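You operate a simulated robot arm through the tools that you are given. There is no shell and no other tool.

You are at the controls of a simulated two-armed robot. One attempt, no reset.

TASK
On the turntable, give the blue cup 3 strokes of herb sauce and the purple cup 2 of corn sauce.
Fine: the cups stay in their sockets and the third stays empty.

It is judged by the outcome, as a careful person would: the job done as asked, and still so three seconds after it is handed in. It fails if anything else is knocked over, pushed out of place, dropped, spilled or broken.

THE ROBOT
Two 7-joint arms with fingered hands on one trunk that stands fixed in place. Base frame: the origin is at the foot of the trunk, x ahead of it, y to its left, z up. Lengths are in m, angles in rad, forces in N, time in s.
The left shoulder is at [0.063, 0.186, 1.181], the right one opposite. With the tool pointing down near the work surface each hand reaches from about 0.4 to 0.8 m from the base axis, measured 20 degrees to its own side. Payload 3.6 kg a hand.
The TCP of each hand is the grasp point between the finger pads, 0.026 m short of the fingertips. In the tool frame z runs along the fingers and y along their closing line. The gripper opens to 0.088 m. The gripper's body begins 0.03 m behind the TCP. The gripper is a hand of 3 fingers: y runs from the thumb to the fingers, the wrist lies at [-0.017, -0.098, -0.164] in the tool frame.
Orientation is told as [roll, pitch, yaw] about the base's x, y, z axes, in that order, counted from this pose: with the fingers straight down and the wrist toward the robot, the tool's x, y and z point along [0, 1, 0], [1, 0, 0] and [0, 0, -1] of the base frame.

THE INTERFACE
- The arms move only by the tool step_arm. It takes "left_steps", "right_steps" or both (then of equal length, played together; a hand with none holds still); each is a list of rows, each a list of 2 entries, a list of its own where there are three numbers: the shift along the tool's x, y, z in units of 250 mm (1.0 is 250 mm), then the turn, a rotation vector about the tool's x, y, z in units of 120 degrees (1.0 is 120 degrees). In form: [[[x, y, z], [wx, wy, wz]], ...]. A call has 1 to 20 rows; each row is the pose to reach, as a shift and turn from the pose commanded when the call began, along the tool's axes at that moment. A call with a number of a shift or a turn outside -1 to 1 is refused whole. Rows are played at 5 a second. More than 0.05 m and 0.15 rad between two rows, and nothing of the call is played. A pose out of reach is approached as far as the arm can. The call stops where the force on the tool passes 40 N (or 10 N more than at its start, if that is more) or the arm is blocked; 0.2 s more then pass. In this call time passes only in rows, and 0.2 s behind the last. The reply holds the time, the measured pose of the TCP, the force on the tool along the base axes, the opening and the grip force, in the units named above and with some noise, with the torque about the TCP (base axes, N m) and any sound that the robot's microphone picked up.
- Cameras (640 x 400 px; columns grow to the right, rows downward): "scene" is now at [0.2388, -0.0384, 1.1134]; the picture's right is [-0.43, -0.90, 0.00], its down [-0.12, 0.06, -0.99] and it looks along [0.90, -0.42, -0.13] (base axes); focal length 214 px, centre (320, 200). "left" rides on the left gripper at [-0.056, -0.08, -0.102] in its tool frame; the picture's right is [-0.73, -0.32, 0.60], its down [0.62, -0.67, 0.41] and it looks along [0.27, 0.67, 0.69] (tool axes); focal length 247 px, centre (320, 200). "right" rides on the right gripper at [0.056, -0.08, -0.102] in its tool frame; the picture's right is [-0.73, 0.32, -0.60], its down [-0.62, -0.67, 0.41] and it looks along [-0.27, 0.68, 0.69] (tool axes); focal length 247 px, centre (320, 200). There is no depth. A picture from a camera that has moved, and an enlarged one, comes with that camera's place and axes in the base frame and with its lens.
- get_image(camera): a new picture of that camera. It takes no simulated time.
- raise_lower(by): slides the trunk up (or, below 0, down) by that many m; the arms and the scene camera ride with it, the base frame stays. It gives what a move gives, with no picture.
- set_fingers(fingers, thumb_bend, thumb_turn, hand): sets how far each is bent, from 0 (flat) to 100 (curled in); at 30 the hand is open as for a grip, at 70 the pads meet at the TCP. One left out holds its place. A second passes; each finger stops where it meets its share of the squeeze, and holds until it gets a number again. It is the only way to open and close the hand. It gives what a move gives, with no picture; readings hold the bend of each and the force on the fingers (four entries, about 0 where the hand has none), thumb and palm. thumb_turn goes from beside the hand (0) to across from the fingers (100), as for a grip.
- aim_head(pan, tilt): turns the head with the scene camera to pan (to the left, within 1.047 rad either way) and tilt (down, from -0.506 to 1.204), counted from straight ahead of the robot. It gives what a move gives.
- enlarge(camera, box): a new picture of the part [left, top, right, bottom] of that camera's present view, enlarged. It takes no simulated time.
- close_job(): hands the job in; it is judged then, once.

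Places have to be worked out from the pictures, the camera data and where the tool is seen. Open the grippers and draw the arms clear of the work before you hand the job in, unless the task says otherwise.

The tools are called as name(argument=value, ...) on one line, values as JSON. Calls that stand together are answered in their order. step_arm: Moves the arms, as the interface text tells. Its arguments: {"type":"object","properties":{"left_steps":{"type":"array","items":{"type":"array"}},"right_steps":{"type":"array","items":{"type":"array"}}},"required":[]} The other tools are called the same way: raise_lower (by) slides the trunk up or down; set_fingers (fingers, thumb_bend, thumb_turn, hand) moves the fingers one by one; aim_head (pan, tilt) turns the head that bears the scene camera; get_image (camera) takes a picture; enlarge (camera, box) takes an enlarged picture of a part of a camera's view; close_job () hands the job in.

At the start:

```text
clock: 0.0
left_tcp_pos: [0.5263, 0.0575, 1.1908]
left_orientation: [0.0, 0.001, 0.0]
left_contact_force: [0.1, -0.4, 0.6]
left_ft_torque: [-0.01, -0.01, 0.0]
left_width: 0.0877
left_grip_force: 0.1
left_shape: jaw
left_bend: [30.0, 30.0, 98.0]
left_finger forces: [0.0, 0.0, 0.1, 0.1, 0.1, 0.1]
right_tcp_pos: [0.419, -0.4213, 1.2246]
right_orientation: [0.001, 0.001, -0.001]
right_contact_force: [0.3, 0.2, 0.2]
right_ft_torque: [0.01, 0.01, 0.0]
right_width: 0.0876
right_grip_force: 0.1
right_shape: jaw
right_bend: [30.0, 30.0, 98.0]
right_finger forces: [0.0, 0.1, 0.0, 0.1, 0.0, 0.0]
trunk travel left (down, up): [-0.325, 0.432]
head pan, tilt: [-0.443, 0.134]
```

scene: 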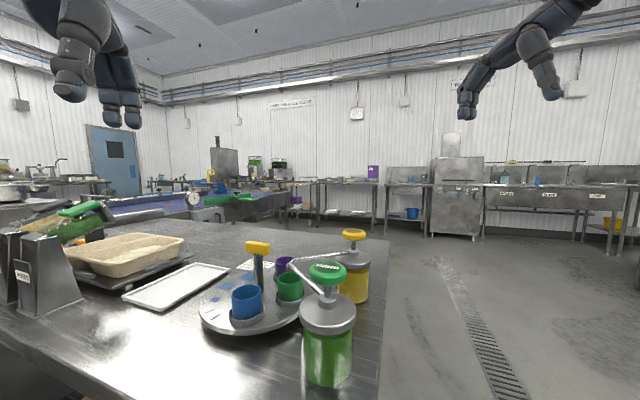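
right: 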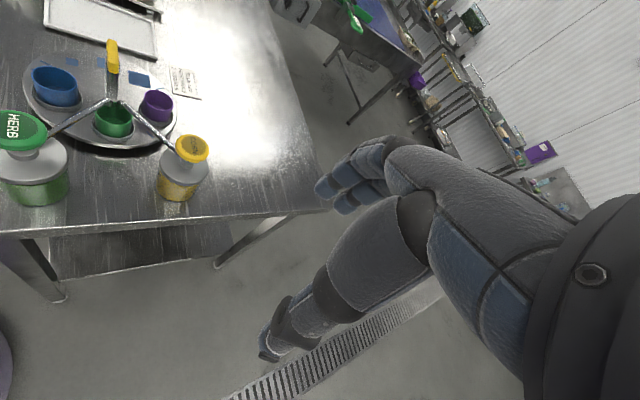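
left: 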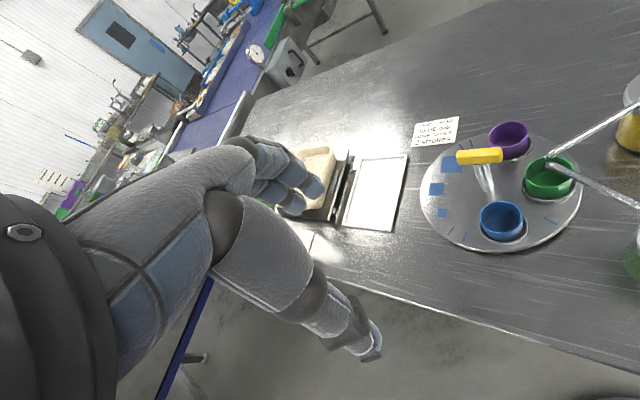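

I'll begin by looking closely at the turntable, the note and the pumps before anything moves.

enlarge(camera="left", box=[400, 70, 640, 270])

enlarge(camera="right", box=[0, 20, 240, 220])

enlarge(camera="scene", box=[180, 220, 400, 400])

enlarge(camera="left", box=[400, 100, 480, 160])

```text
2.00 times, centred on (520, 170) of left
camera zoom: at [0.4469, 0.0013, 1.2923], right [-0.32, -0.73, -0.6], down [-0.67, 0.62, -0.41], along [0.67, 0.27, -0.69], focal length 494 px, centre (-80, 260)
```

zoom: 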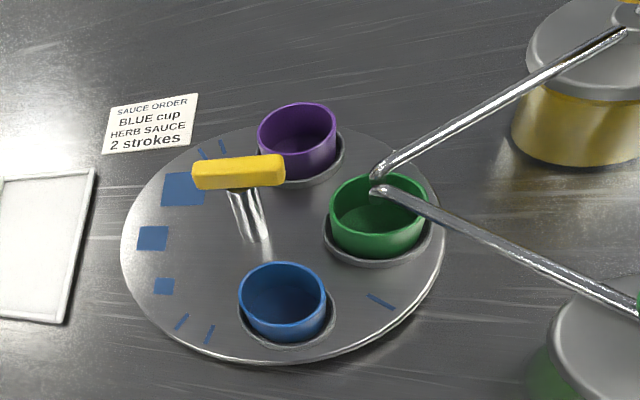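

```text
2.00 times, centred on (120, 120) of right
camera zoom: at [0.3399, -0.3649, 1.3254], right [0.32, -0.73, 0.6], down [-0.67, -0.62, -0.41], along [0.68, -0.27, -0.69], focal length 494 px, centre (720, 360)
```

zoom: 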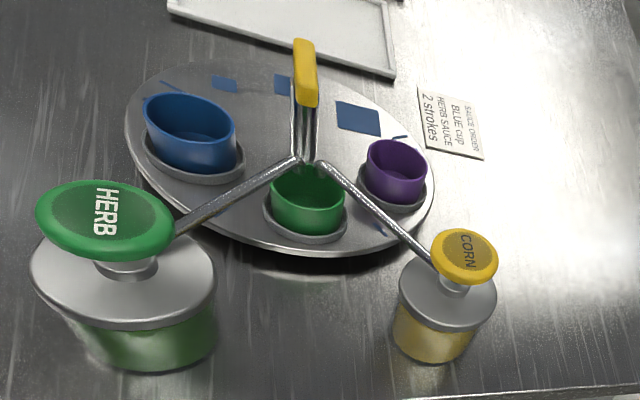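

```text
2.22 times, centred on (290, 310) of scene
camera zoom: at [0.2388, -0.0384, 1.1134], right [-0.43, -0.9, 0.0], down [-0.12, 0.06, -0.99], along [0.9, -0.42, -0.13], focal length 477 px, centre (387, -44)
```

zoom: 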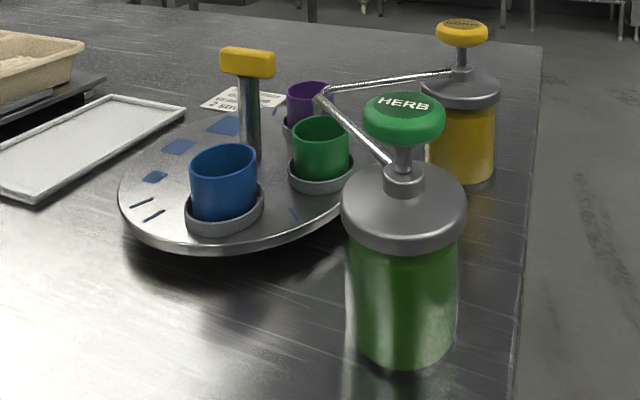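

```text
6.67 times, centred on (440, 130) of left
camera zoom: at [0.4469, 0.0013, 1.2923], right [-0.32, -0.73, -0.6], down [-0.67, 0.62, -0.41], along [0.67, 0.27, -0.69], focal length 1646 px, centre (-480, 667)
```

zoom: 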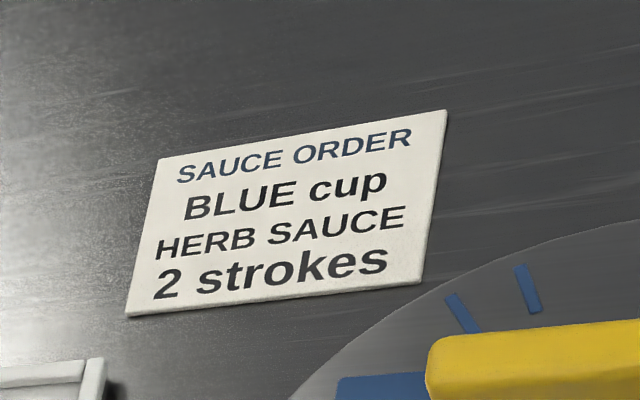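

The card on the table says 2 strokes for blue. It's only a paper lying in the scene and your instruction says 3, so I'll follow yours. From two views I put the turntable axis near (0.63, -0.10), disc z about 0.86. The herb head is near (0.46, -0.15, 0.99), the corn head near (0.59, -0.27, 0.99), and both spouts meet over the green cup. Next I aim the head at the work for a better view.

aim_head(pan=-0.35, tilt=0.55)

get_image(camera="scene")

```text
clock: 0.9
left_tcp_pos: [0.5279, 0.0579, 1.1897]
left_orientation: [-0.001, -0.001, 0.0]
left_contact_force: [0.6, 0.0, -0.1]
left_ft_torque: [-0.02, 0.02, 0.02]
left_width: 0.0875
left_grip_force: 0.1
left_shape: jaw
left_bend: [30.0, 30.0, 98.0]
left_finger forces: [0.0, 0.0, 0.1, 0.1, 0.0, 0.0]
right_tcp_pos: [0.4185, -0.4217, 1.2233]
right_orientation: [0.0, 0.0, 0.0]
right_contact_force: [-0.5, -0.2, -0.1]
right_ft_torque: [0.02, 0.02, 0.0]
right_width: 0.0878
right_grip_force: 0.0
right_shape: jaw
right_bend: [30.0, 30.0, 98.0]
right_finger forces: [0.0, 0.1, 0.0, 0.1, 0.0, 0.0]
trunk travel left (down, up): [-0.325, 0.432]
head pan, tilt: [-0.351, 0.55]
```

```text
taken
camera scene: at [0.2396, -0.0296, 1.075], right [-0.34, -0.94, 0.0], down [-0.49, 0.18, -0.85], along [0.8, -0.29, -0.52], focal length 214 px, centre (320, 200)
```

scene: 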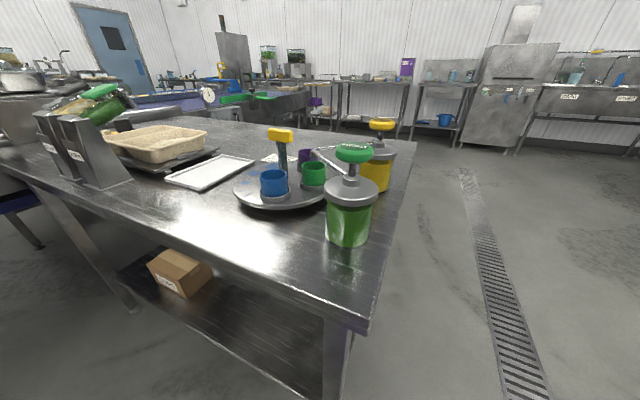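

I have a new view of the table, so I'll enlarge the turntable area to refine positions.

enlarge(camera="scene", box=[224, 115, 416, 255])

enlarge(camera="left", box=[410, 100, 540, 200])

enlarge(camera="right", box=[0, 30, 130, 220])

```text
2.86 times, centred on (320, 185) of scene
camera zoom: at [0.2396, -0.0296, 1.075], right [-0.34, -0.94, 0.0], down [-0.49, 0.18, -0.85], along [0.8, -0.29, -0.52], focal length 613 px, centre (320, 243)
```

zoom: 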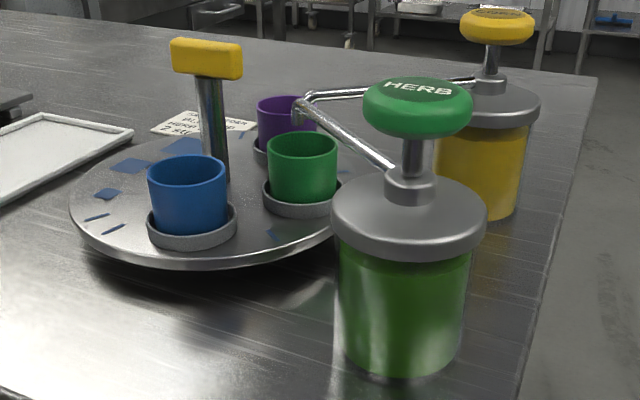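

```text
4.00 times, centred on (475, 150) of left
camera zoom: at [0.4469, 0.0013, 1.2923], right [-0.32, -0.73, -0.6], down [-0.67, 0.62, -0.41], along [0.67, 0.27, -0.69], focal length 988 px, centre (-300, 400)
```

zoom: 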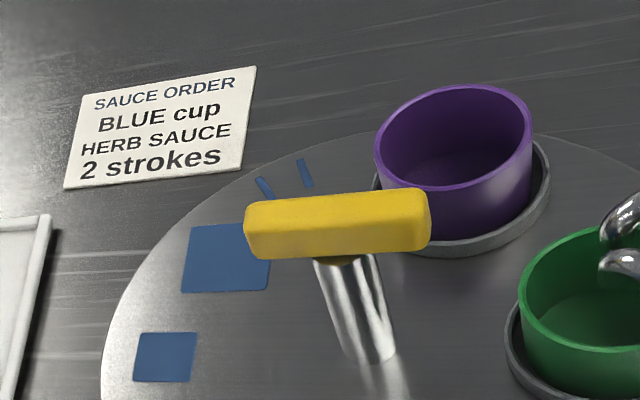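

```text
2.11 times, centred on (65, 125) of right
camera zoom: at [0.3399, -0.3649, 1.3254], right [0.32, -0.73, 0.6], down [-0.67, -0.62, -0.41], along [0.68, -0.27, -0.69], focal length 520 px, centre (857, 358)
```

zoom: 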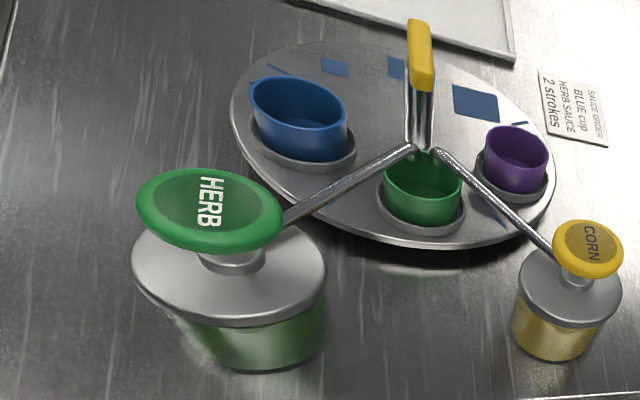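

The card is unchanged and I'm going with 3 strokes. The bar of the T-handle sits at about (0.626, -0.095, 0.98), pointing along 45°/225°, straight at the dispense point. I bring the left hand above it at a safe height, yawed -45° so the fingers can close across the bar.

step_arm(left_steps=[[[-0.102, 0.066, 0.06], [0, 0, 0.0625]], [[-0.204, 0.132, 0.12], [0, 0, 0.125]], [[-0.306, 0.198, 0.18], [0, 0, 0.1875]], [[-0.408, 0.264, 0.24], [0, 0, 0.25]], [[-0.51, 0.33, 0.3], [0, 0, 0.3125]], [[-0.612, 0.396, 0.36], [0, 0, 0.375]]])

get_image(camera="left")

get_image(camera="scene")

```text
clock: 2.3
left_tcp_pos: [0.6257, -0.0961, 1.1005]
left_orientation: [0.0, 0.001, -0.786]
left_contact_force: [-0.2, -0.4, -0.9]
left_ft_torque: [0.0, 0.0, -0.02]
left_width: 0.0873
left_grip_force: 0.1
left_shape: jaw
left_bend: [30.0, 30.0, 98.0]
left_finger forces: [0.1, 0.1, 0.1, 0.0, 0.1, 0.0]
right_tcp_pos: [0.4189, -0.422, 1.2244]
right_orientation: [-0.001, 0.0, 0.001]
right_contact_force: [-0.3, 0.4, -0.3]
right_ft_torque: [0.0, 0.03, -0.02]
right_width: 0.088
right_grip_force: 0.0
right_shape: jaw
right_bend: [30.0, 30.0, 98.0]
right_finger forces: [0.0, 0.0, 0.0, 0.1, 0.0, 0.0]
trunk travel left (down, up): [-0.325, 0.432]
head pan, tilt: [-0.351, 0.55]
```

```text
taken
camera left: at [0.5285, -0.0796, 1.2028], right [-0.74, -0.29, -0.6], down [-0.03, 0.91, -0.41], along [0.67, -0.29, -0.69], focal length 247 px, centre (320, 200)
```

left: 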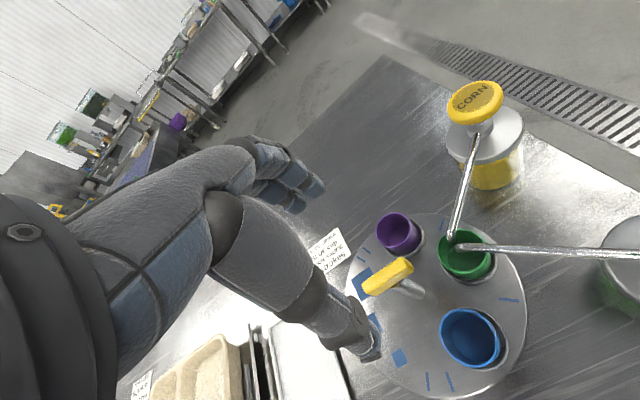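

```text
taken
camera scene: at [0.2396, -0.0302, 1.0749], right [-0.34, -0.94, 0.0], down [-0.49, 0.18, -0.85], along [0.8, -0.29, -0.52], focal length 214 px, centre (320, 200)
```

scene: 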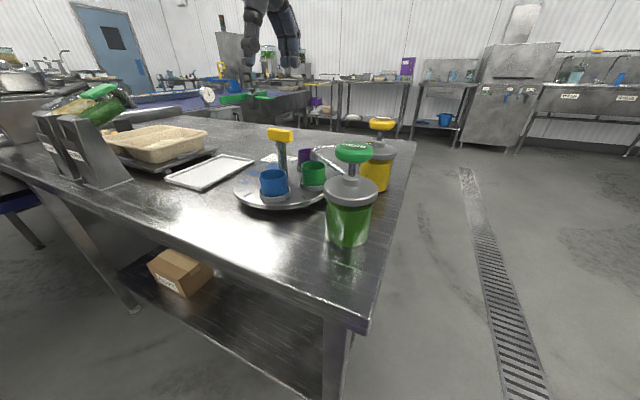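

The hand is above the handle; I enlarge the wrist view to pin down the handle's axis and the bar direction.

enlarge(camera="left", box=[330, 190, 540, 400])

enlarge(camera="right", box=[10, 0, 210, 150])

enlarge(camera="scene", box=[220, 0, 400, 220])

```text
1.90 times, centred on (435, 295) of left
camera zoom: at [0.5285, -0.0796, 1.2028], right [-0.74, -0.29, -0.6], down [-0.03, 0.91, -0.41], along [0.67, -0.29, -0.69], focal length 470 px, centre (101, 19)
```

zoom: 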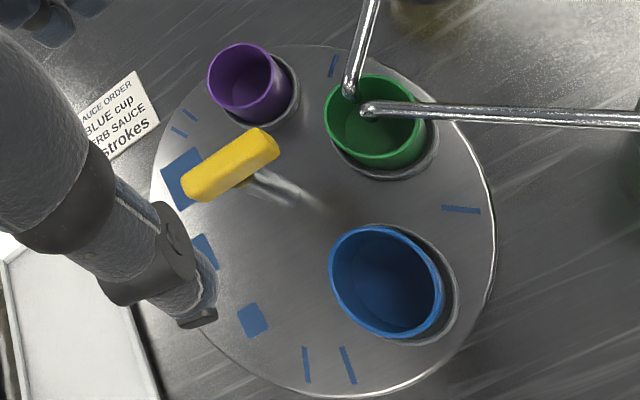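

```text
2.67 times, centred on (110, 75) of right
camera zoom: at [0.34, -0.3657, 1.3252], right [0.32, -0.74, 0.6], down [-0.67, -0.62, -0.41], along [0.68, -0.27, -0.69], focal length 659 px, centre (880, 533)
```

zoom: 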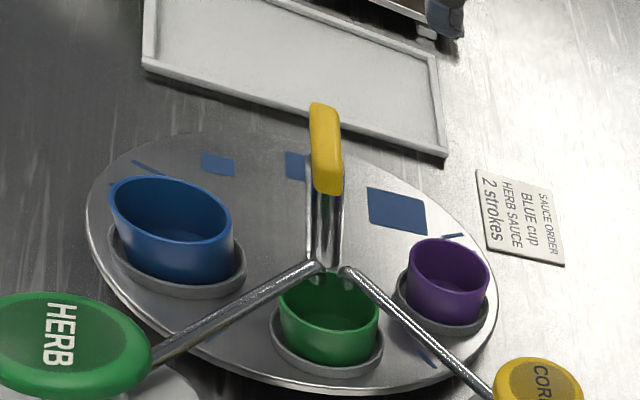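

```text
1.82 times, centred on (310, 110) of scene
camera zoom: at [0.2396, -0.0302, 1.0749], right [-0.34, -0.94, 0.0], down [-0.49, 0.18, -0.85], along [0.8, -0.29, -0.52], focal length 390 px, centre (338, 364)
```

zoom: 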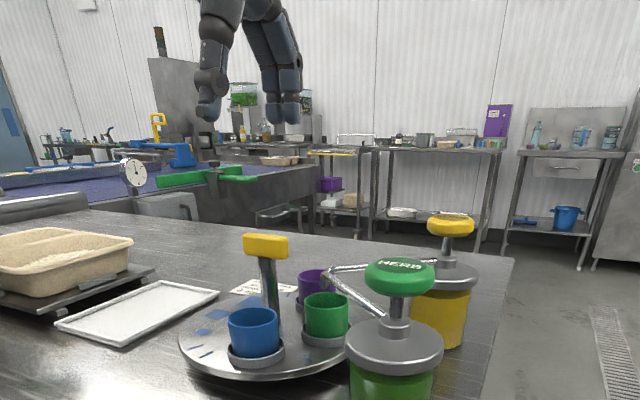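

Both views agree: bar centre about (0.629, -0.097, 0.98), bar along roughly 43°, spout tips at about (0.586, -0.144, 0.945). Before gripping, I check up here that the wrist can yaw as far as -116°, which bringing the purple cup under will need.

step_arm(left_steps=[[[0, 0, 0], [0, 0, 0.066]], [[0, 0, 0], [0, 0, 0.132]], [[0, 0, 0], [0, 0, 0.198]], [[0, 0, 0], [0, 0, 0.264]], [[0, 0, 0], [0, 0, 0.33]], [[0, 0, 0], [0, 0, 0.396]], [[0, 0, 0], [0, 0, 0.462]], [[0, 0, 0], [0, 0, 0.528]], [[0, 0, 0], [0, 0, 0.592]], [[0, 0, 0], [0, 0, 0.625]]])

get_image(camera="scene")

```text
clock: 4.5
left_tcp_pos: [0.5373, -0.0764, 1.1069]
left_orientation: [-0.007, 0.002, -2.099]
left_contact_force: [-0.6, 0.8, -0.1]
left_ft_torque: [0.03, -0.02, 0.01]
left_width: 0.0879
left_grip_force: 0.1
left_shape: jaw
left_bend: [30.0, 30.0, 98.0]
left_finger forces: [0.0, 0.1, 0.0, 0.1, 0.0, 0.0]
left hand out of reach, approached as far as the arm can: row 4, 5, 6, 7, 8, 9, 10
right_tcp_pos: [0.4191, -0.423, 1.2243]
right_orientation: [0.001, -0.002, -0.002]
right_contact_force: [0.0, 0.1, 0.2]
right_ft_torque: [0.0, 0.03, 0.0]
right_width: 0.0874
right_grip_force: 0.0
right_shape: jaw
right_bend: [30.0, 30.0, 98.0]
right_finger forces: [0.0, 0.1, 0.0, 0.1, 0.0, 0.1]
trunk travel left (down, up): [-0.325, 0.432]
head pan, tilt: [-0.351, 0.55]
```

```text
taken
camera scene: at [0.2385, -0.0307, 1.0752], right [-0.34, -0.94, 0.0], down [-0.49, 0.18, -0.85], along [0.8, -0.29, -0.52], focal length 214 px, centre (320, 200)
```

scene: 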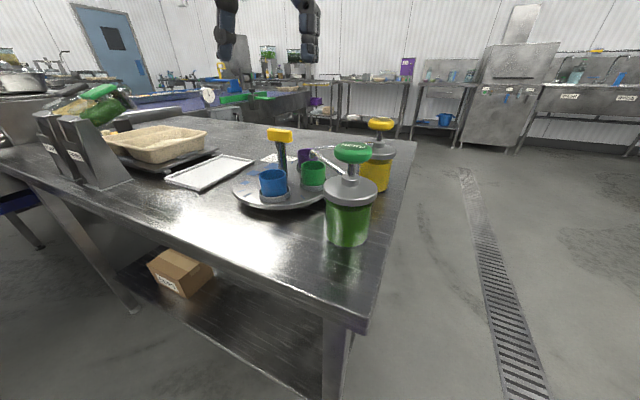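

The left arm runs out of reach there, because the wrist ends up too far from its shoulder. The handle and both pumps suit the right arm better, so I'll use the right one for everything and draw the left away first.

step_arm(left_steps=[[[-0.062, -0.04, -0.027], [0, 0, -0.0667]], [[-0.124, -0.08, -0.053], [0, 0, -0.1333]], [[-0.186, -0.12, -0.08], [0, 0, -0.2]], [[-0.247, -0.16, -0.106], [0, 0, -0.2667]], [[-0.309, -0.2, -0.133], [0, 0, -0.3333]], [[-0.371, -0.24, -0.159], [0, 0, -0.4]], [[-0.433, -0.28, -0.186], [0, 0, -0.4667]], [[-0.495, -0.321, -0.212], [0, 0, -0.5333]], [[-0.557, -0.361, -0.239], [0, 0, -0.6]], [[-0.619, -0.401, -0.265], [0, 0, -0.6667]], [[-0.68, -0.441, -0.292], [0, 0, -0.7333]], [[-0.742, -0.481, -0.318], [0, 0, -0.8]], [[-0.804, -0.521, -0.345], [0, 0, -0.8667]], [[-0.866, -0.561, -0.371], [0, 0, -0.9333]], [[-0.928, -0.601, -0.398], [0, 0, -1.0]]])

```text
clock: 7.7
left_tcp_pos: [0.6379, 0.0963, 1.3506]
left_orientation: [-0.006, 0.006, 0.004]
left_contact_force: [-0.1, 1.9, -0.2]
left_ft_torque: [-0.11, 0.03, -0.09]
left_width: 0.088
left_grip_force: 0.0
left_shape: jaw
left_bend: [30.0, 30.0, 98.0]
left_finger forces: [0.1, 0.1, 0.0, 0.0, 0.0, 0.0]
left hand out of reach, approached as far as the arm can: row 1, 2, 3, 4, 5, 6, 7, 8, 9, 10, 11, 12, 13, 14, 15
right_tcp_pos: [0.4212, -0.4146, 1.2259]
right_orientation: [-0.005, 0.002, 0.0]
right_contact_force: [-0.2, 2.2, 0.6]
right_ft_torque: [-0.08, 0.02, -0.02]
right_width: 0.0879
right_grip_force: 0.1
right_shape: jaw
right_bend: [30.0, 30.0, 98.0]
right_finger forces: [0.1, 0.1, 0.0, 0.0, 0.0, 0.1]
trunk travel left (down, up): [-0.325, 0.432]
head pan, tilt: [-0.351, 0.55]
```

The left arm stopped well away from where I sent it (0.638, 0.096, 1.35), so I check what posture it is in.

aim_head(pan=-0.1, tilt=0.1)

get_image(camera="scene")

get_image(camera="left")

get_image(camera="right")

```text
clock: 8.6
left_tcp_pos: [0.6358, 0.0876, 1.3531]
left_orientation: [0.0, 0.003, 0.0]
left_contact_force: [0.3, 0.5, -0.5]
left_ft_torque: [-0.01, 0.0, 0.03]
left_width: 0.0882
left_grip_force: 0.1
left_shape: jaw
left_bend: [30.0, 30.0, 98.0]
left_finger forces: [0.1, 0.0, 0.0, 0.0, 0.0, 0.0]
right_tcp_pos: [0.419, -0.4217, 1.2243]
right_orientation: [0.002, 0.0, -0.001]
right_contact_force: [-0.5, 0.0, 0.1]
right_ft_torque: [-0.03, 0.0, 0.0]
right_width: 0.0878
right_grip_force: 0.1
right_shape: jaw
right_bend: [30.0, 30.0, 98.0]
right_finger forces: [0.0, 0.0, 0.0, 0.0, 0.1, 0.0]
trunk travel left (down, up): [-0.325, 0.432]
head pan, tilt: [-0.099, 0.099]
```

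```text
taken
camera scene: at [0.247, -0.0074, 1.1164], right [-0.1, -0.99, 0.0], down [-0.1, 0.01, -0.99], along [0.99, -0.1, -0.1], focal length 214 px, centre (320, 200)
```

scene: 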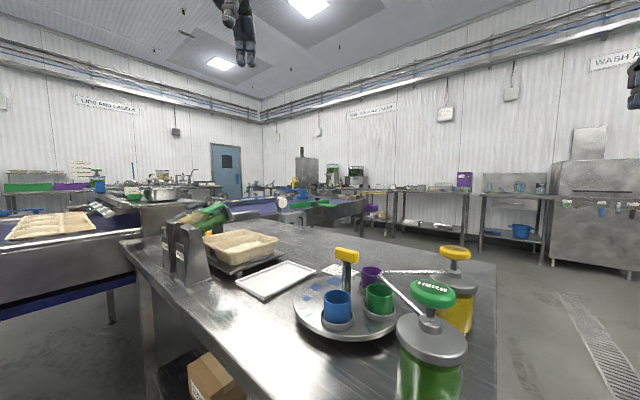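

```text
taken
camera left: at [0.5551, 0.0306, 1.4551], right [-0.32, -0.73, -0.6], down [-0.67, 0.62, -0.41], along [0.67, 0.27, -0.69], focal length 247 px, centre (320, 200)
```

left: 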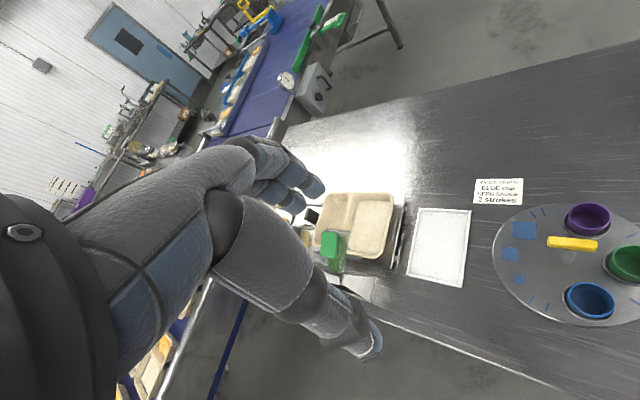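

```text
taken
camera right: at [0.3401, -0.3642, 1.3255], right [0.32, -0.73, 0.6], down [-0.67, -0.62, -0.41], along [0.68, -0.27, -0.69], focal length 247 px, centre (320, 200)
```

right: 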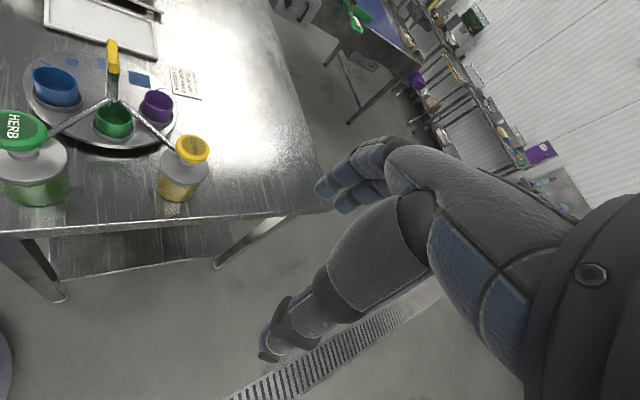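

The left hand hangs clear, high and to the left. I give it a null row to learn which pose it now counts as commanded.

step_arm(left_steps=[[[0, 0, 0], [0, 0, 0]]])

```text
clock: 9.0
left_tcp_pos: [0.635, 0.0876, 1.3529]
left_orientation: [0.003, 0.003, 0.0]
left_contact_force: [0.3, -0.1, -0.1]
left_ft_torque: [0.01, 0.0, 0.0]
left_width: 0.0878
left_grip_force: 0.2
left_shape: jaw
left_bend: [30.0, 30.0, 98.0]
left_finger forces: [0.0, 0.0, 0.0, 0.0, 0.0, 0.1]
right_tcp_pos: [0.4181, -0.4226, 1.2249]
right_orientation: [0.001, 0.0, 0.0]
right_contact_force: [-0.2, -0.7, -1.3]
right_ft_torque: [0.04, 0.01, 0.01]
right_width: 0.088
right_grip_force: 0.2
right_shape: jaw
right_bend: [30.0, 30.0, 98.0]
right_finger forces: [0.1, 0.1, 0.0, 0.0, 0.0, 0.0]
trunk travel left (down, up): [-0.325, 0.432]
head pan, tilt: [-0.099, 0.099]
```

The commanded pose follows the reached pose, so the left arm is fine. I move it back and left, out of the right arm's way.

step_arm(left_steps=[[[0.075, -0.075, 0.05], [0, 0, 0]], [[0.15, -0.15, 0.1], [0, 0, 0]], [[0.225, -0.225, 0.15], [0, 0, 0]], [[0.3, -0.3, 0.2], [0, 0, 0]], [[0.375, -0.375, 0.25], [0, 0, 0]], [[0.45, -0.45, 0.3], [0, 0, 0]], [[0.525, -0.525, 0.35], [0, 0, 0]], [[0.6, -0.6, 0.4], [0, 0, 0]]])

```text
clock: 10.8
left_tcp_pos: [0.6433, 0.2416, 1.3746]
left_orientation: [-0.002, 0.001, -0.001]
left_contact_force: [-0.4, 0.7, -0.7]
left_ft_torque: [0.0, -0.04, -0.02]
left_width: 0.0883
left_grip_force: 0.0
left_shape: jaw
left_bend: [30.0, 30.0, 98.0]
left_finger forces: [0.1, 0.0, 0.0, 0.1, 0.0, 0.0]
left hand out of reach, approached as far as the arm can: row 1, 2, 3, 4, 5, 6, 7, 8
right_tcp_pos: [0.4183, -0.4198, 1.2244]
right_orientation: [-0.001, -0.001, 0.0]
right_contact_force: [0.4, 0.7, 0.4]
right_ft_torque: [0.0, 0.02, -0.03]
right_width: 0.0877
right_grip_force: 0.0
right_shape: jaw
right_bend: [30.0, 30.0, 98.0]
right_finger forces: [0.0, 0.1, 0.1, 0.0, 0.0, 0.0]
trunk travel left (down, up): [-0.325, 0.432]
head pan, tilt: [-0.099, 0.099]
```

The left arm is fully extended and can't fold straight back from there. It hangs high at (0.64, 0.24, 1.37), clear of everything, so I leave it for now and keep the right arm inside its reach. The right hand goes first to an intermediate point above the work.

step_arm(right_steps=[[[0.1477, 0.0807, 0.0363], [0, 0, 0.03125]], [[0.2953, 0.1613, 0.0727], [0, 0, 0.0625]], [[0.443, 0.242, 0.109], [0, 0, 0.09375]], [[0.5907, 0.3227, 0.1453], [0, 0, 0.125]], [[0.7383, 0.4033, 0.1817], [0, 0, 0.15625]], [[0.886, 0.484, 0.218], [0, 0, 0.1875]]])

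get_image(camera="right")

get_image(camera="scene")

```text
clock: 12.2
left_tcp_pos: [0.6445, 0.2428, 1.3746]
left_orientation: [0.001, 0.003, 0.0]
left_contact_force: [-0.1, 0.6, -0.3]
left_ft_torque: [0.02, 0.01, 0.02]
left_width: 0.0879
left_grip_force: 0.0
left_shape: jaw
left_bend: [30.0, 30.0, 98.0]
left_finger forces: [0.1, 0.1, 0.0, 0.0, 0.1, 0.0]
right_tcp_pos: [0.5391, -0.199, 1.1696]
right_orientation: [-0.001, -0.002, -0.394]
right_contact_force: [-0.3, 0.1, 0.4]
right_ft_torque: [-0.04, -0.02, 0.01]
right_width: 0.088
right_grip_force: 0.2
right_shape: jaw
right_bend: [30.0, 30.0, 98.0]
right_finger forces: [0.0, 0.1, 0.0, 0.1, 0.0, 0.0]
trunk travel left (down, up): [-0.325, 0.432]
head pan, tilt: [-0.099, 0.099]
```

```text
taken
camera right: at [0.4885, -0.1166, 1.2712], right [0.01, -0.8, 0.6], down [-0.85, -0.32, -0.41], along [0.52, -0.51, -0.69], focal length 247 px, centre (320, 200)
```

right: 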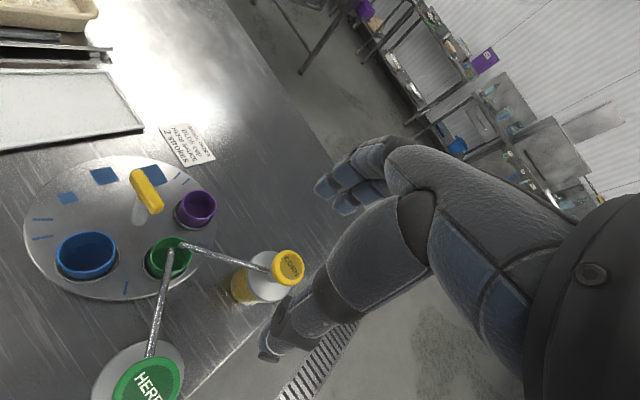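

```text
taken
camera scene: at [0.2473, -0.007, 1.1164], right [-0.1, -0.99, 0.0], down [-0.1, 0.01, -0.99], along [0.99, -0.1, -0.1], focal length 214 px, centre (320, 200)
```

scene: 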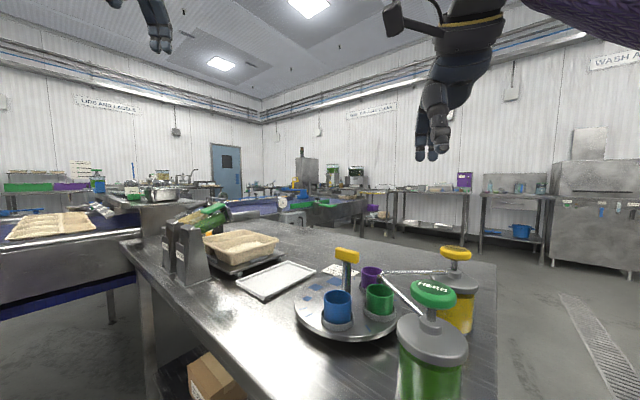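

From this view the bar centre comes out near (0.631, -0.100), matching the earlier estimates. I move the right hand directly above it, 0.1 m up, at yaw -45°.

step_arm(right_steps=[[[0.103, 0.0353, 0.072], [0, 0, 0.0375]], [[0.206, 0.0706, 0.144], [0, 0, 0.075]], [[0.309, 0.1059, 0.216], [0, 0, 0.1125]], [[0.412, 0.1412, 0.288], [0, 0, 0.15]], [[0.515, 0.1765, 0.36], [0, 0, 0.1875]]])

get_image(camera="right")

aim_head(pan=-0.3, tilt=0.3)

get_image(camera="scene")

```text
clock: 13.4
left_tcp_pos: [0.6437, 0.2406, 1.3739]
left_orientation: [0.0, 0.002, -0.001]
left_contact_force: [-1.4, -0.3, -0.4]
left_ft_torque: [-0.01, -0.01, 0.01]
left_width: 0.0877
left_grip_force: 0.1
left_shape: jaw
left_bend: [30.0, 30.0, 98.0]
left_finger forces: [0.0, 0.2, 0.0, 0.0, 0.1, 0.1]
right_tcp_pos: [0.6296, -0.0974, 1.0798]
right_orientation: [-0.002, 0.001, -0.786]
right_contact_force: [-0.4, 0.4, 0.3]
right_ft_torque: [0.03, -0.05, 0.0]
right_width: 0.0877
right_grip_force: 0.0
right_shape: jaw
right_bend: [30.0, 30.0, 98.0]
right_finger forces: [0.0, 0.0, 0.0, 0.0, 0.0, 0.1]
trunk travel left (down, up): [-0.325, 0.432]
head pan, tilt: [-0.099, 0.099]
```

```text
taken
camera right: at [0.615, -0.0001, 1.1803], right [-0.3, -0.74, 0.6], down [-0.91, 0.03, -0.41], along [0.29, -0.67, -0.69], focal length 247 px, centre (320, 200)
```

right: 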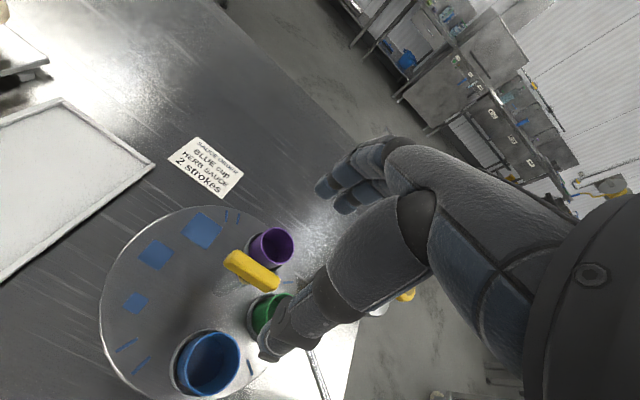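

```text
clock: 14.1
left_tcp_pos: [0.6437, 0.2411, 1.3742]
left_orientation: [0.001, 0.002, -0.002]
left_contact_force: [-0.2, 0.6, -0.7]
left_ft_torque: [0.01, -0.03, -0.04]
left_width: 0.0881
left_grip_force: 0.0
left_shape: jaw
left_bend: [30.0, 30.0, 98.0]
left_finger forces: [0.1, 0.0, 0.0, 0.1, 0.1, 0.0]
right_tcp_pos: [0.6308, -0.0967, 1.0796]
right_orientation: [-0.002, 0.0, -0.785]
right_contact_force: [-0.4, 0.4, 0.3]
right_ft_torque: [0.0, -0.01, -0.02]
right_width: 0.0879
right_grip_force: 0.1
right_shape: jaw
right_bend: [30.0, 30.0, 98.0]
right_finger forces: [0.1, 0.0, 0.0, 0.1, 0.0, 0.0]
trunk travel left (down, up): [-0.325, 0.432]
head pan, tilt: [-0.3, 0.3]
```

```text
taken
camera scene: at [0.2445, -0.0261, 1.098], right [-0.3, -0.96, 0.0], down [-0.28, 0.09, -0.96], along [0.91, -0.28, -0.3], focal length 214 px, centre (320, 200)
```

scene: 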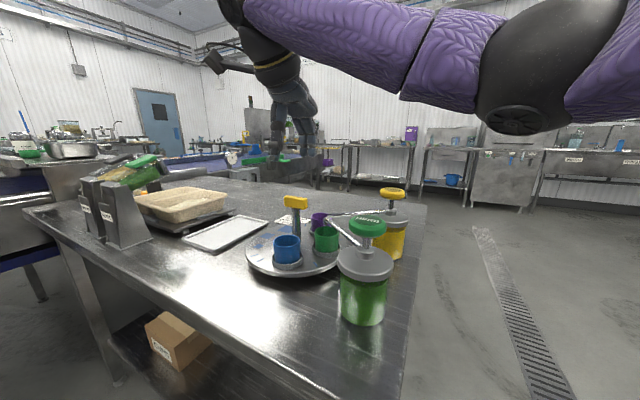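

The hand is above the bar (TCP 0.630, -0.097), the bar is aligned to about 45°, and the open fingers straddle it. I lower to about z 0.982, where the fingertips still stay above the cup rims and spouts.

step_arm(right_steps=[[[0.001, 0.004, 0.1], [0, 0, 0]], [[0.002, 0.008, 0.2], [0, 0, 0]], [[0.003, 0.0085, 0.3], [0, 0, 0]], [[0.003, 0.0085, 0.392], [0, 0, 0]]])

get_image(camera="right")

enlarge(camera="scene", box=[220, 110, 440, 290])

```text
clock: 15.1
left_tcp_pos: [0.6445, 0.2405, 1.3741]
left_orientation: [-0.001, 0.001, 0.0]
left_contact_force: [0.5, -0.4, 0.1]
left_ft_torque: [0.01, 0.02, 0.01]
left_width: 0.0881
left_grip_force: 0.1
left_shape: jaw
left_bend: [30.0, 30.0, 98.0]
left_finger forces: [0.0, 0.1, 0.0, 0.0, 0.0, 0.0]
right_tcp_pos: [0.6301, -0.098, 0.9834]
right_orientation: [0.0, 0.001, -0.785]
right_contact_force: [-0.4, -0.3, -0.1]
right_ft_torque: [-0.01, -0.02, -0.01]
right_width: 0.0881
right_grip_force: 0.1
right_shape: jaw
right_bend: [30.0, 30.0, 98.0]
right_finger forces: [0.0, 0.0, 0.1, 0.0, 0.1, 0.0]
trunk travel left (down, up): [-0.325, 0.432]
head pan, tilt: [-0.3, 0.3]
```

```text
taken
camera right: at [0.6149, -0.0021, 1.0829], right [-0.29, -0.74, 0.6], down [-0.91, 0.03, -0.41], along [0.29, -0.67, -0.69], focal length 247 px, centre (320, 200)
```

right: 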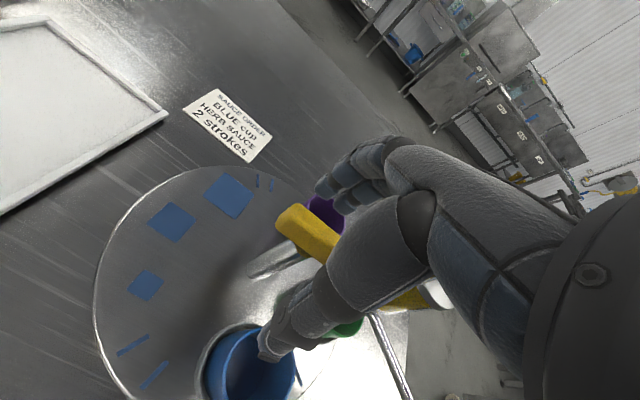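

```text
2.22 times, centred on (330, 200) of scene
camera zoom: at [0.2446, -0.0262, 1.0979], right [-0.3, -0.96, 0.0], down [-0.28, 0.09, -0.96], along [0.91, -0.28, -0.3], focal length 477 px, centre (298, 200)
```

zoom: 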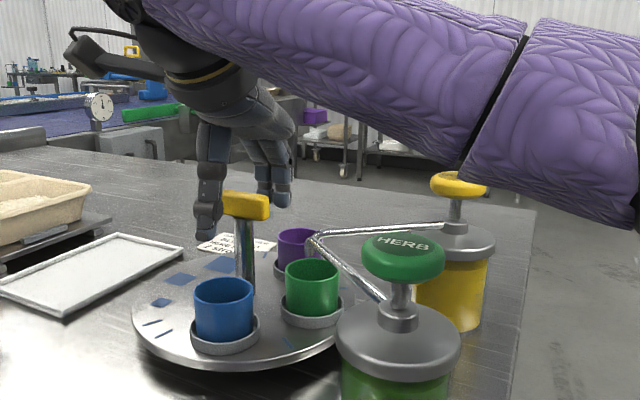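

The bar lies between the thumb and the two fingers, and the TCP projects right onto it. I close the hand on it.

set_fingers(hand="right", fingers=70, thumb_bend=70)

enlarge(camera="scene", box=[220, 110, 440, 290])

get_image(camera="right")

```text
clock: 16.1
left_tcp_pos: [0.6448, 0.2387, 1.3736]
left_orientation: [0.002, 0.004, 0.0]
left_contact_force: [0.3, 0.6, 0.0]
left_ft_torque: [0.04, 0.02, -0.02]
left_width: 0.088
left_grip_force: 0.1
left_shape: jaw
left_bend: [30.0, 30.0, 98.0]
left_finger forces: [0.0, 0.0, 0.0, 0.0, 0.0, 0.0]
right_tcp_pos: [0.6309, -0.1002, 0.9818]
right_orientation: [0.0, 0.003, -0.788]
right_contact_force: [10.2, -4.7, 0.8]
right_ft_torque: [-0.12, -0.19, -0.04]
right_width: 0.0125
right_grip_force: 7.0
right_shape: fingers
right_bend: [64.0, 68.0, 97.0]
right_finger forces: [8.8, 2.8, 0.1, 0.0, 1.8, 0.1]
trunk travel left (down, up): [-0.325, 0.432]
head pan, tilt: [-0.3, 0.3]
```

```text
2.22 times, centred on (330, 200) of scene
camera zoom: at [0.2453, -0.0268, 1.0977], right [-0.3, -0.96, 0.0], down [-0.28, 0.09, -0.95], along [0.91, -0.28, -0.3], focal length 477 px, centre (298, 200)
```

zoom: 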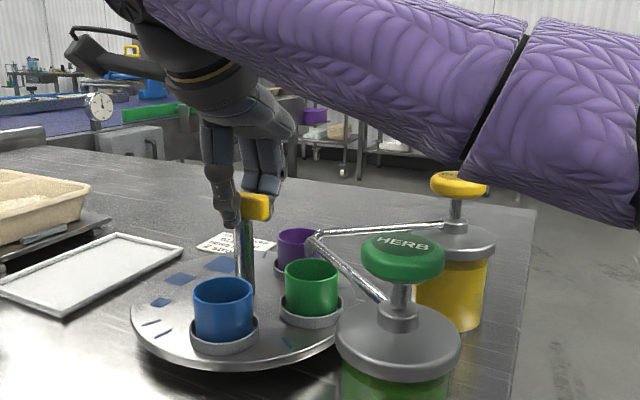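

```text
taken
camera right: at [0.616, -0.0032, 1.083], right [-0.3, -0.74, 0.6], down [-0.91, 0.03, -0.41], along [0.29, -0.67, -0.69], focal length 247 px, centre (320, 200)
```

right: 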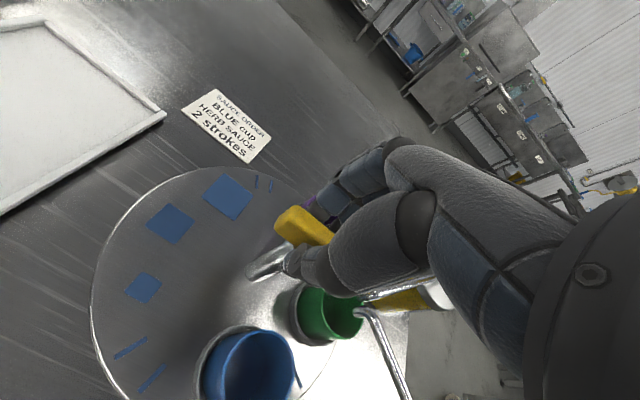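

The fingers met the bar first, at 64, and the thumb barely touches at 68. The reaction pushes the hand toward +y of the tool, so the bar sits about 2 mm off my centre. I shift the hand 3 mm that way and then firm up the squeeze.

step_arm(right_steps=[[[0, 0.006, 0], [0, 0, 0]], [[0, 0.012, 0], [0, 0, 0]]])

set_fingers(hand="right", fingers=80, thumb_bend=80)

```text
clock: 16.7
left_tcp_pos: [0.6428, 0.2402, 1.375]
left_orientation: [0.0, 0.001, -0.001]
left_contact_force: [0.3, 0.6, 0.3]
left_ft_torque: [-0.03, -0.01, 0.01]
left_width: 0.0883
left_grip_force: 0.1
left_shape: jaw
left_bend: [30.0, 30.0, 98.0]
left_finger forces: [0.0, 0.1, 0.1, 0.0, 0.0, 0.0]
right_tcp_pos: [0.6331, -0.1002, 0.9814]
right_orientation: [0.001, 0.002, -0.786]
right_contact_force: [1.6, -2.6, 3.3]
right_ft_torque: [-0.01, -0.05, -0.02]
right_width: 0.0123
right_grip_force: 5.3
right_shape: fingers
right_bend: [65.0, 67.0, 97.0]
right_finger forces: [5.5, 1.8, 0.0, 0.1, 4.7, 0.0]
trunk travel left (down, up): [-0.325, 0.432]
head pan, tilt: [-0.3, 0.3]
```

```text
clock: 17.7
left_tcp_pos: [0.6436, 0.2402, 1.3748]
left_orientation: [-0.001, 0.004, 0.0]
left_contact_force: [-0.4, -0.1, -0.8]
left_ft_torque: [0.0, -0.03, 0.02]
left_width: 0.0878
left_grip_force: 0.1
left_shape: jaw
left_bend: [30.0, 30.0, 98.0]
left_finger forces: [0.0, 0.1, 0.0, 0.0, 0.0, 0.0]
right_tcp_pos: [0.6342, -0.1015, 0.9818]
right_orientation: [0.001, 0.0, -0.787]
right_contact_force: [3.9, -2.5, -0.5]
right_ft_torque: [0.03, 0.0, 0.06]
right_width: 0.0095
right_grip_force: 17.6
right_shape: fingers
right_bend: [65.0, 69.0, 97.0]
right_finger forces: [12.8, 6.0, 0.0, 0.0, 16.1, 0.1]
trunk travel left (down, up): [-0.325, 0.432]
head pan, tilt: [-0.3, 0.3]
```

The grip is even now (about 17 N, fingers against thumb) with the TCP at (0.634, -0.101). I turn about 22° counter-clockwise first, to feel how the turntable responds.

step_arm(right_steps=[[[0, 0, 0], [0, 0, -0.06]], [[0, 0, 0], [0, 0, -0.12]], [[0, 0, 0], [0, 0, -0.18]]])

enlarge(camera="scene", box=[220, 110, 440, 290])

get_image(camera="right")

```text
clock: 18.5
left_tcp_pos: [0.6442, 0.2396, 1.3746]
left_orientation: [0.002, 0.002, 0.0]
left_contact_force: [-0.3, -0.4, 0.0]
left_ft_torque: [-0.04, 0.0, -0.05]
left_width: 0.0882
left_grip_force: 0.0
left_shape: jaw
left_bend: [30.0, 30.0, 98.0]
left_finger forces: [0.1, 0.0, 0.0, 0.0, 0.0, 0.0]
right_tcp_pos: [0.6352, -0.1028, 0.9816]
right_orientation: [-0.001, 0.0, -0.407]
right_contact_force: [3.8, -5.1, -1.6]
right_ft_torque: [-0.07, 0.07, -0.06]
right_width: 0.0092
right_grip_force: 17.0
right_shape: fingers
right_bend: [65.0, 69.0, 97.0]
right_finger forces: [15.4, 4.2, 0.0, 0.1, 14.1, 0.1]
trunk travel left (down, up): [-0.325, 0.432]
head pan, tilt: [-0.3, 0.3]
```

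```text
2.22 times, centred on (330, 200) of scene
camera zoom: at [0.245, -0.0269, 1.0977], right [-0.3, -0.96, 0.0], down [-0.28, 0.09, -0.95], along [0.91, -0.28, -0.3], focal length 477 px, centre (298, 200)
```

zoom: 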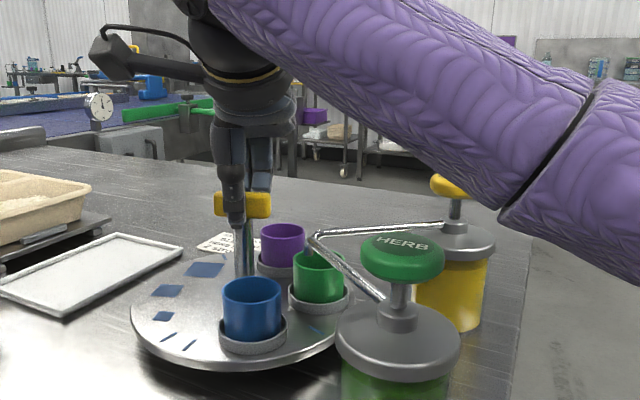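

```text
taken
camera right: at [0.5847, -0.0185, 1.0827], right [0.0, -0.8, 0.6], down [-0.86, -0.31, -0.41], along [0.51, -0.51, -0.69], focal length 247 px, centre (320, 200)
```

right: 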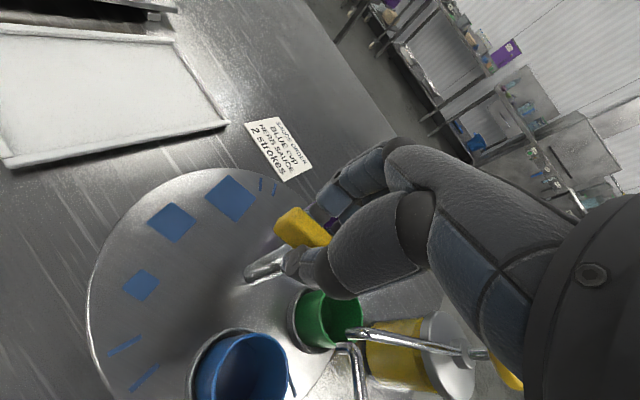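

The turntable follows smoothly, and blue has moved about 22° toward the spouts. I continue another 22° and check the forearm clearance to the pumps.

step_arm(right_steps=[[[0, 0, 0], [0, 0, -0.06]], [[0, 0, 0], [0, 0, -0.12]], [[0, 0, 0], [0, 0, -0.18]]])

get_image(camera="scene")

get_image(camera="right")

```text
clock: 19.3
left_tcp_pos: [0.6455, 0.2396, 1.3743]
left_orientation: [0.003, 0.002, 0.001]
left_contact_force: [0.8, -1.5, 0.5]
left_ft_torque: [-0.03, 0.02, -0.01]
left_width: 0.088
left_grip_force: 0.1
left_shape: jaw
left_bend: [30.0, 30.0, 98.0]
left_finger forces: [0.1, 0.0, 0.0, 0.1, 0.1, 0.1]
right_tcp_pos: [0.6357, -0.1027, 0.9827]
right_orientation: [-0.001, 0.0, -0.031]
right_contact_force: [9.7, -8.5, -0.9]
right_ft_torque: [-0.18, -0.08, -0.04]
right_width: 0.0093
right_grip_force: 18.9
right_shape: fingers
right_bend: [65.0, 69.0, 97.0]
right_finger forces: [17.0, 7.2, 0.0, 0.1, 13.3, 0.0]
trunk travel left (down, up): [-0.325, 0.432]
head pan, tilt: [-0.3, 0.3]
```

```text
taken
camera scene: at [0.2457, -0.0271, 1.0976], right [-0.3, -0.96, 0.0], down [-0.28, 0.09, -0.95], along [0.91, -0.28, -0.3], focal length 214 px, centre (320, 200)
```

scene: 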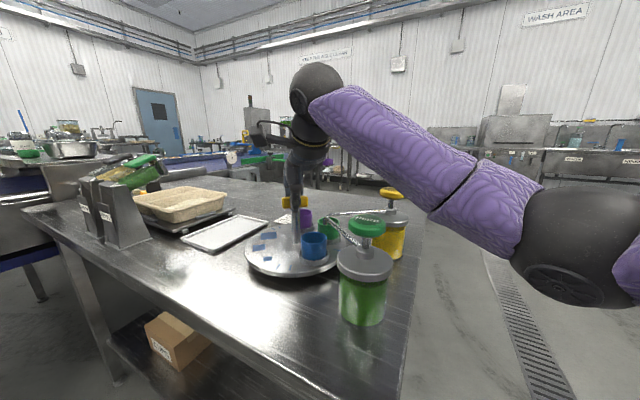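

```text
taken
camera right: at [0.5583, -0.0429, 1.0826], right [0.29, -0.74, 0.6], down [-0.68, -0.6, -0.41], along [0.67, -0.29, -0.69], focal length 247 px, centre (320, 200)
```

right: 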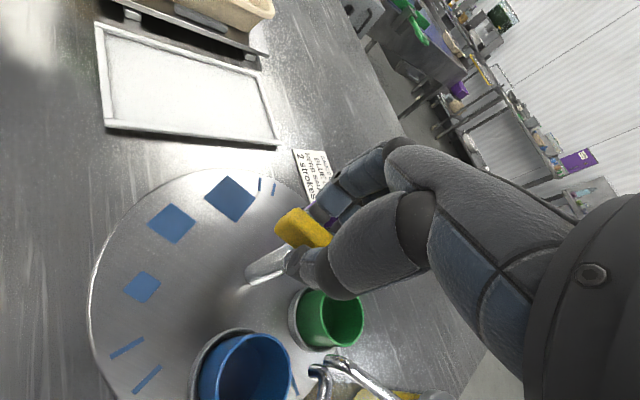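

The side force on the hand has grown to about 13 N toward (+x, -y), so the true axis lies about 2 mm that way. I correct the TCP by 2 mm while turning another 14°.

step_arm(right_steps=[[[-0.006, 0.006, 0], [0, 0, -0.04]], [[-0.01, 0.01, 0], [0, 0, -0.08]], [[-0.01, 0.01, 0], [0, 0, -0.12]]])

enlarge(camera="scene", box=[220, 110, 440, 290])

get_image(camera="right")

```text
clock: 20.1
left_tcp_pos: [0.6441, 0.2414, 1.3754]
left_orientation: [-0.001, 0.005, 0.0]
left_contact_force: [-0.8, -0.4, -0.6]
left_ft_torque: [0.01, 0.02, 0.01]
left_width: 0.0885
left_grip_force: 0.0
left_shape: jaw
left_bend: [30.0, 30.0, 98.0]
left_finger forces: [0.1, 0.1, 0.0, 0.0, 0.1, 0.0]
right_tcp_pos: [0.6367, -0.1014, 0.9822]
right_orientation: [0.003, 0.0, 0.222]
right_contact_force: [5.8, -0.1, 0.9]
right_ft_torque: [-0.06, -0.01, -0.06]
right_width: 0.0088
right_grip_force: 17.1
right_shape: fingers
right_bend: [65.0, 69.0, 97.0]
right_finger forces: [15.8, 4.5, 0.0, 0.1, 14.8, 0.0]
trunk travel left (down, up): [-0.325, 0.432]
head pan, tilt: [-0.3, 0.3]
```

```text
2.22 times, centred on (330, 200) of scene
camera zoom: at [0.245, -0.0262, 1.0978], right [-0.3, -0.96, 0.0], down [-0.28, 0.09, -0.95], along [0.91, -0.28, -0.3], focal length 477 px, centre (298, 200)
```

zoom: 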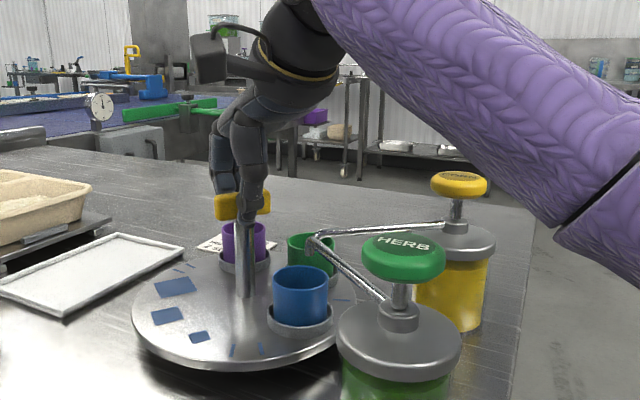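

```text
taken
camera right: at [0.5473, -0.0652, 1.0829], right [0.47, -0.65, 0.6], down [-0.51, -0.75, -0.41], along [0.72, -0.11, -0.69], focal length 247 px, centre (320, 200)
```

right: 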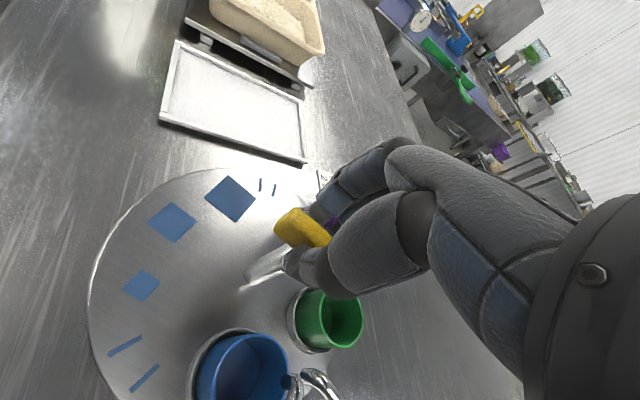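

The force has dropped and blue is nearly under the spouts (58° turned). Comparing with where green stood at the start, about 13° is left, so I turn that and check.

step_arm(right_steps=[[[0, 0.002, 0], [0, 0, -0.04]], [[0, 0.004, 0], [0, 0, -0.08]], [[0, 0.004, 0], [0, 0, -0.11]]])

enlarge(camera="scene", box=[220, 110, 440, 290])

get_image(camera="right")

```text
clock: 20.9
left_tcp_pos: [0.6433, 0.2411, 1.3743]
left_orientation: [-0.001, 0.004, -0.002]
left_contact_force: [0.2, 0.3, 0.8]
left_ft_torque: [-0.01, -0.03, 0.01]
left_width: 0.0883
left_grip_force: 0.0
left_shape: jaw
left_bend: [30.0, 30.0, 98.0]
left_finger forces: [0.0, 0.1, 0.0, 0.0, 0.0, 0.0]
right_tcp_pos: [0.6378, -0.1033, 0.9825]
right_orientation: [-0.001, 0.002, 0.452]
right_contact_force: [1.2, 4.1, -0.7]
right_ft_torque: [-0.01, 0.02, 0.01]
right_width: 0.009
right_grip_force: 17.3
right_shape: fingers
right_bend: [65.0, 69.0, 97.0]
right_finger forces: [15.6, 3.8, 0.0, 0.0, 15.0, 0.0]
trunk travel left (down, up): [-0.325, 0.432]
head pan, tilt: [-0.3, 0.3]
```

```text
2.22 times, centred on (330, 200) of scene
camera zoom: at [0.2447, -0.0257, 1.0978], right [-0.3, -0.96, 0.0], down [-0.28, 0.09, -0.96], along [0.91, -0.28, -0.3], focal length 477 px, centre (298, 200)
```

zoom: 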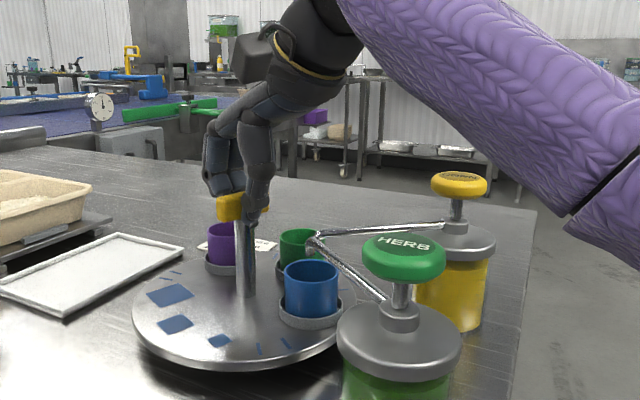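

```text
taken
camera right: at [0.5425, -0.0866, 1.083], right [0.61, -0.52, 0.6], down [-0.33, -0.85, -0.41], along [0.72, 0.05, -0.69], focal length 247 px, centre (320, 200)
```

right: 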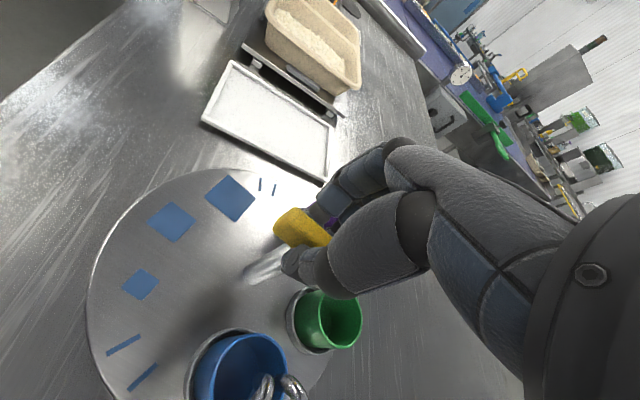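

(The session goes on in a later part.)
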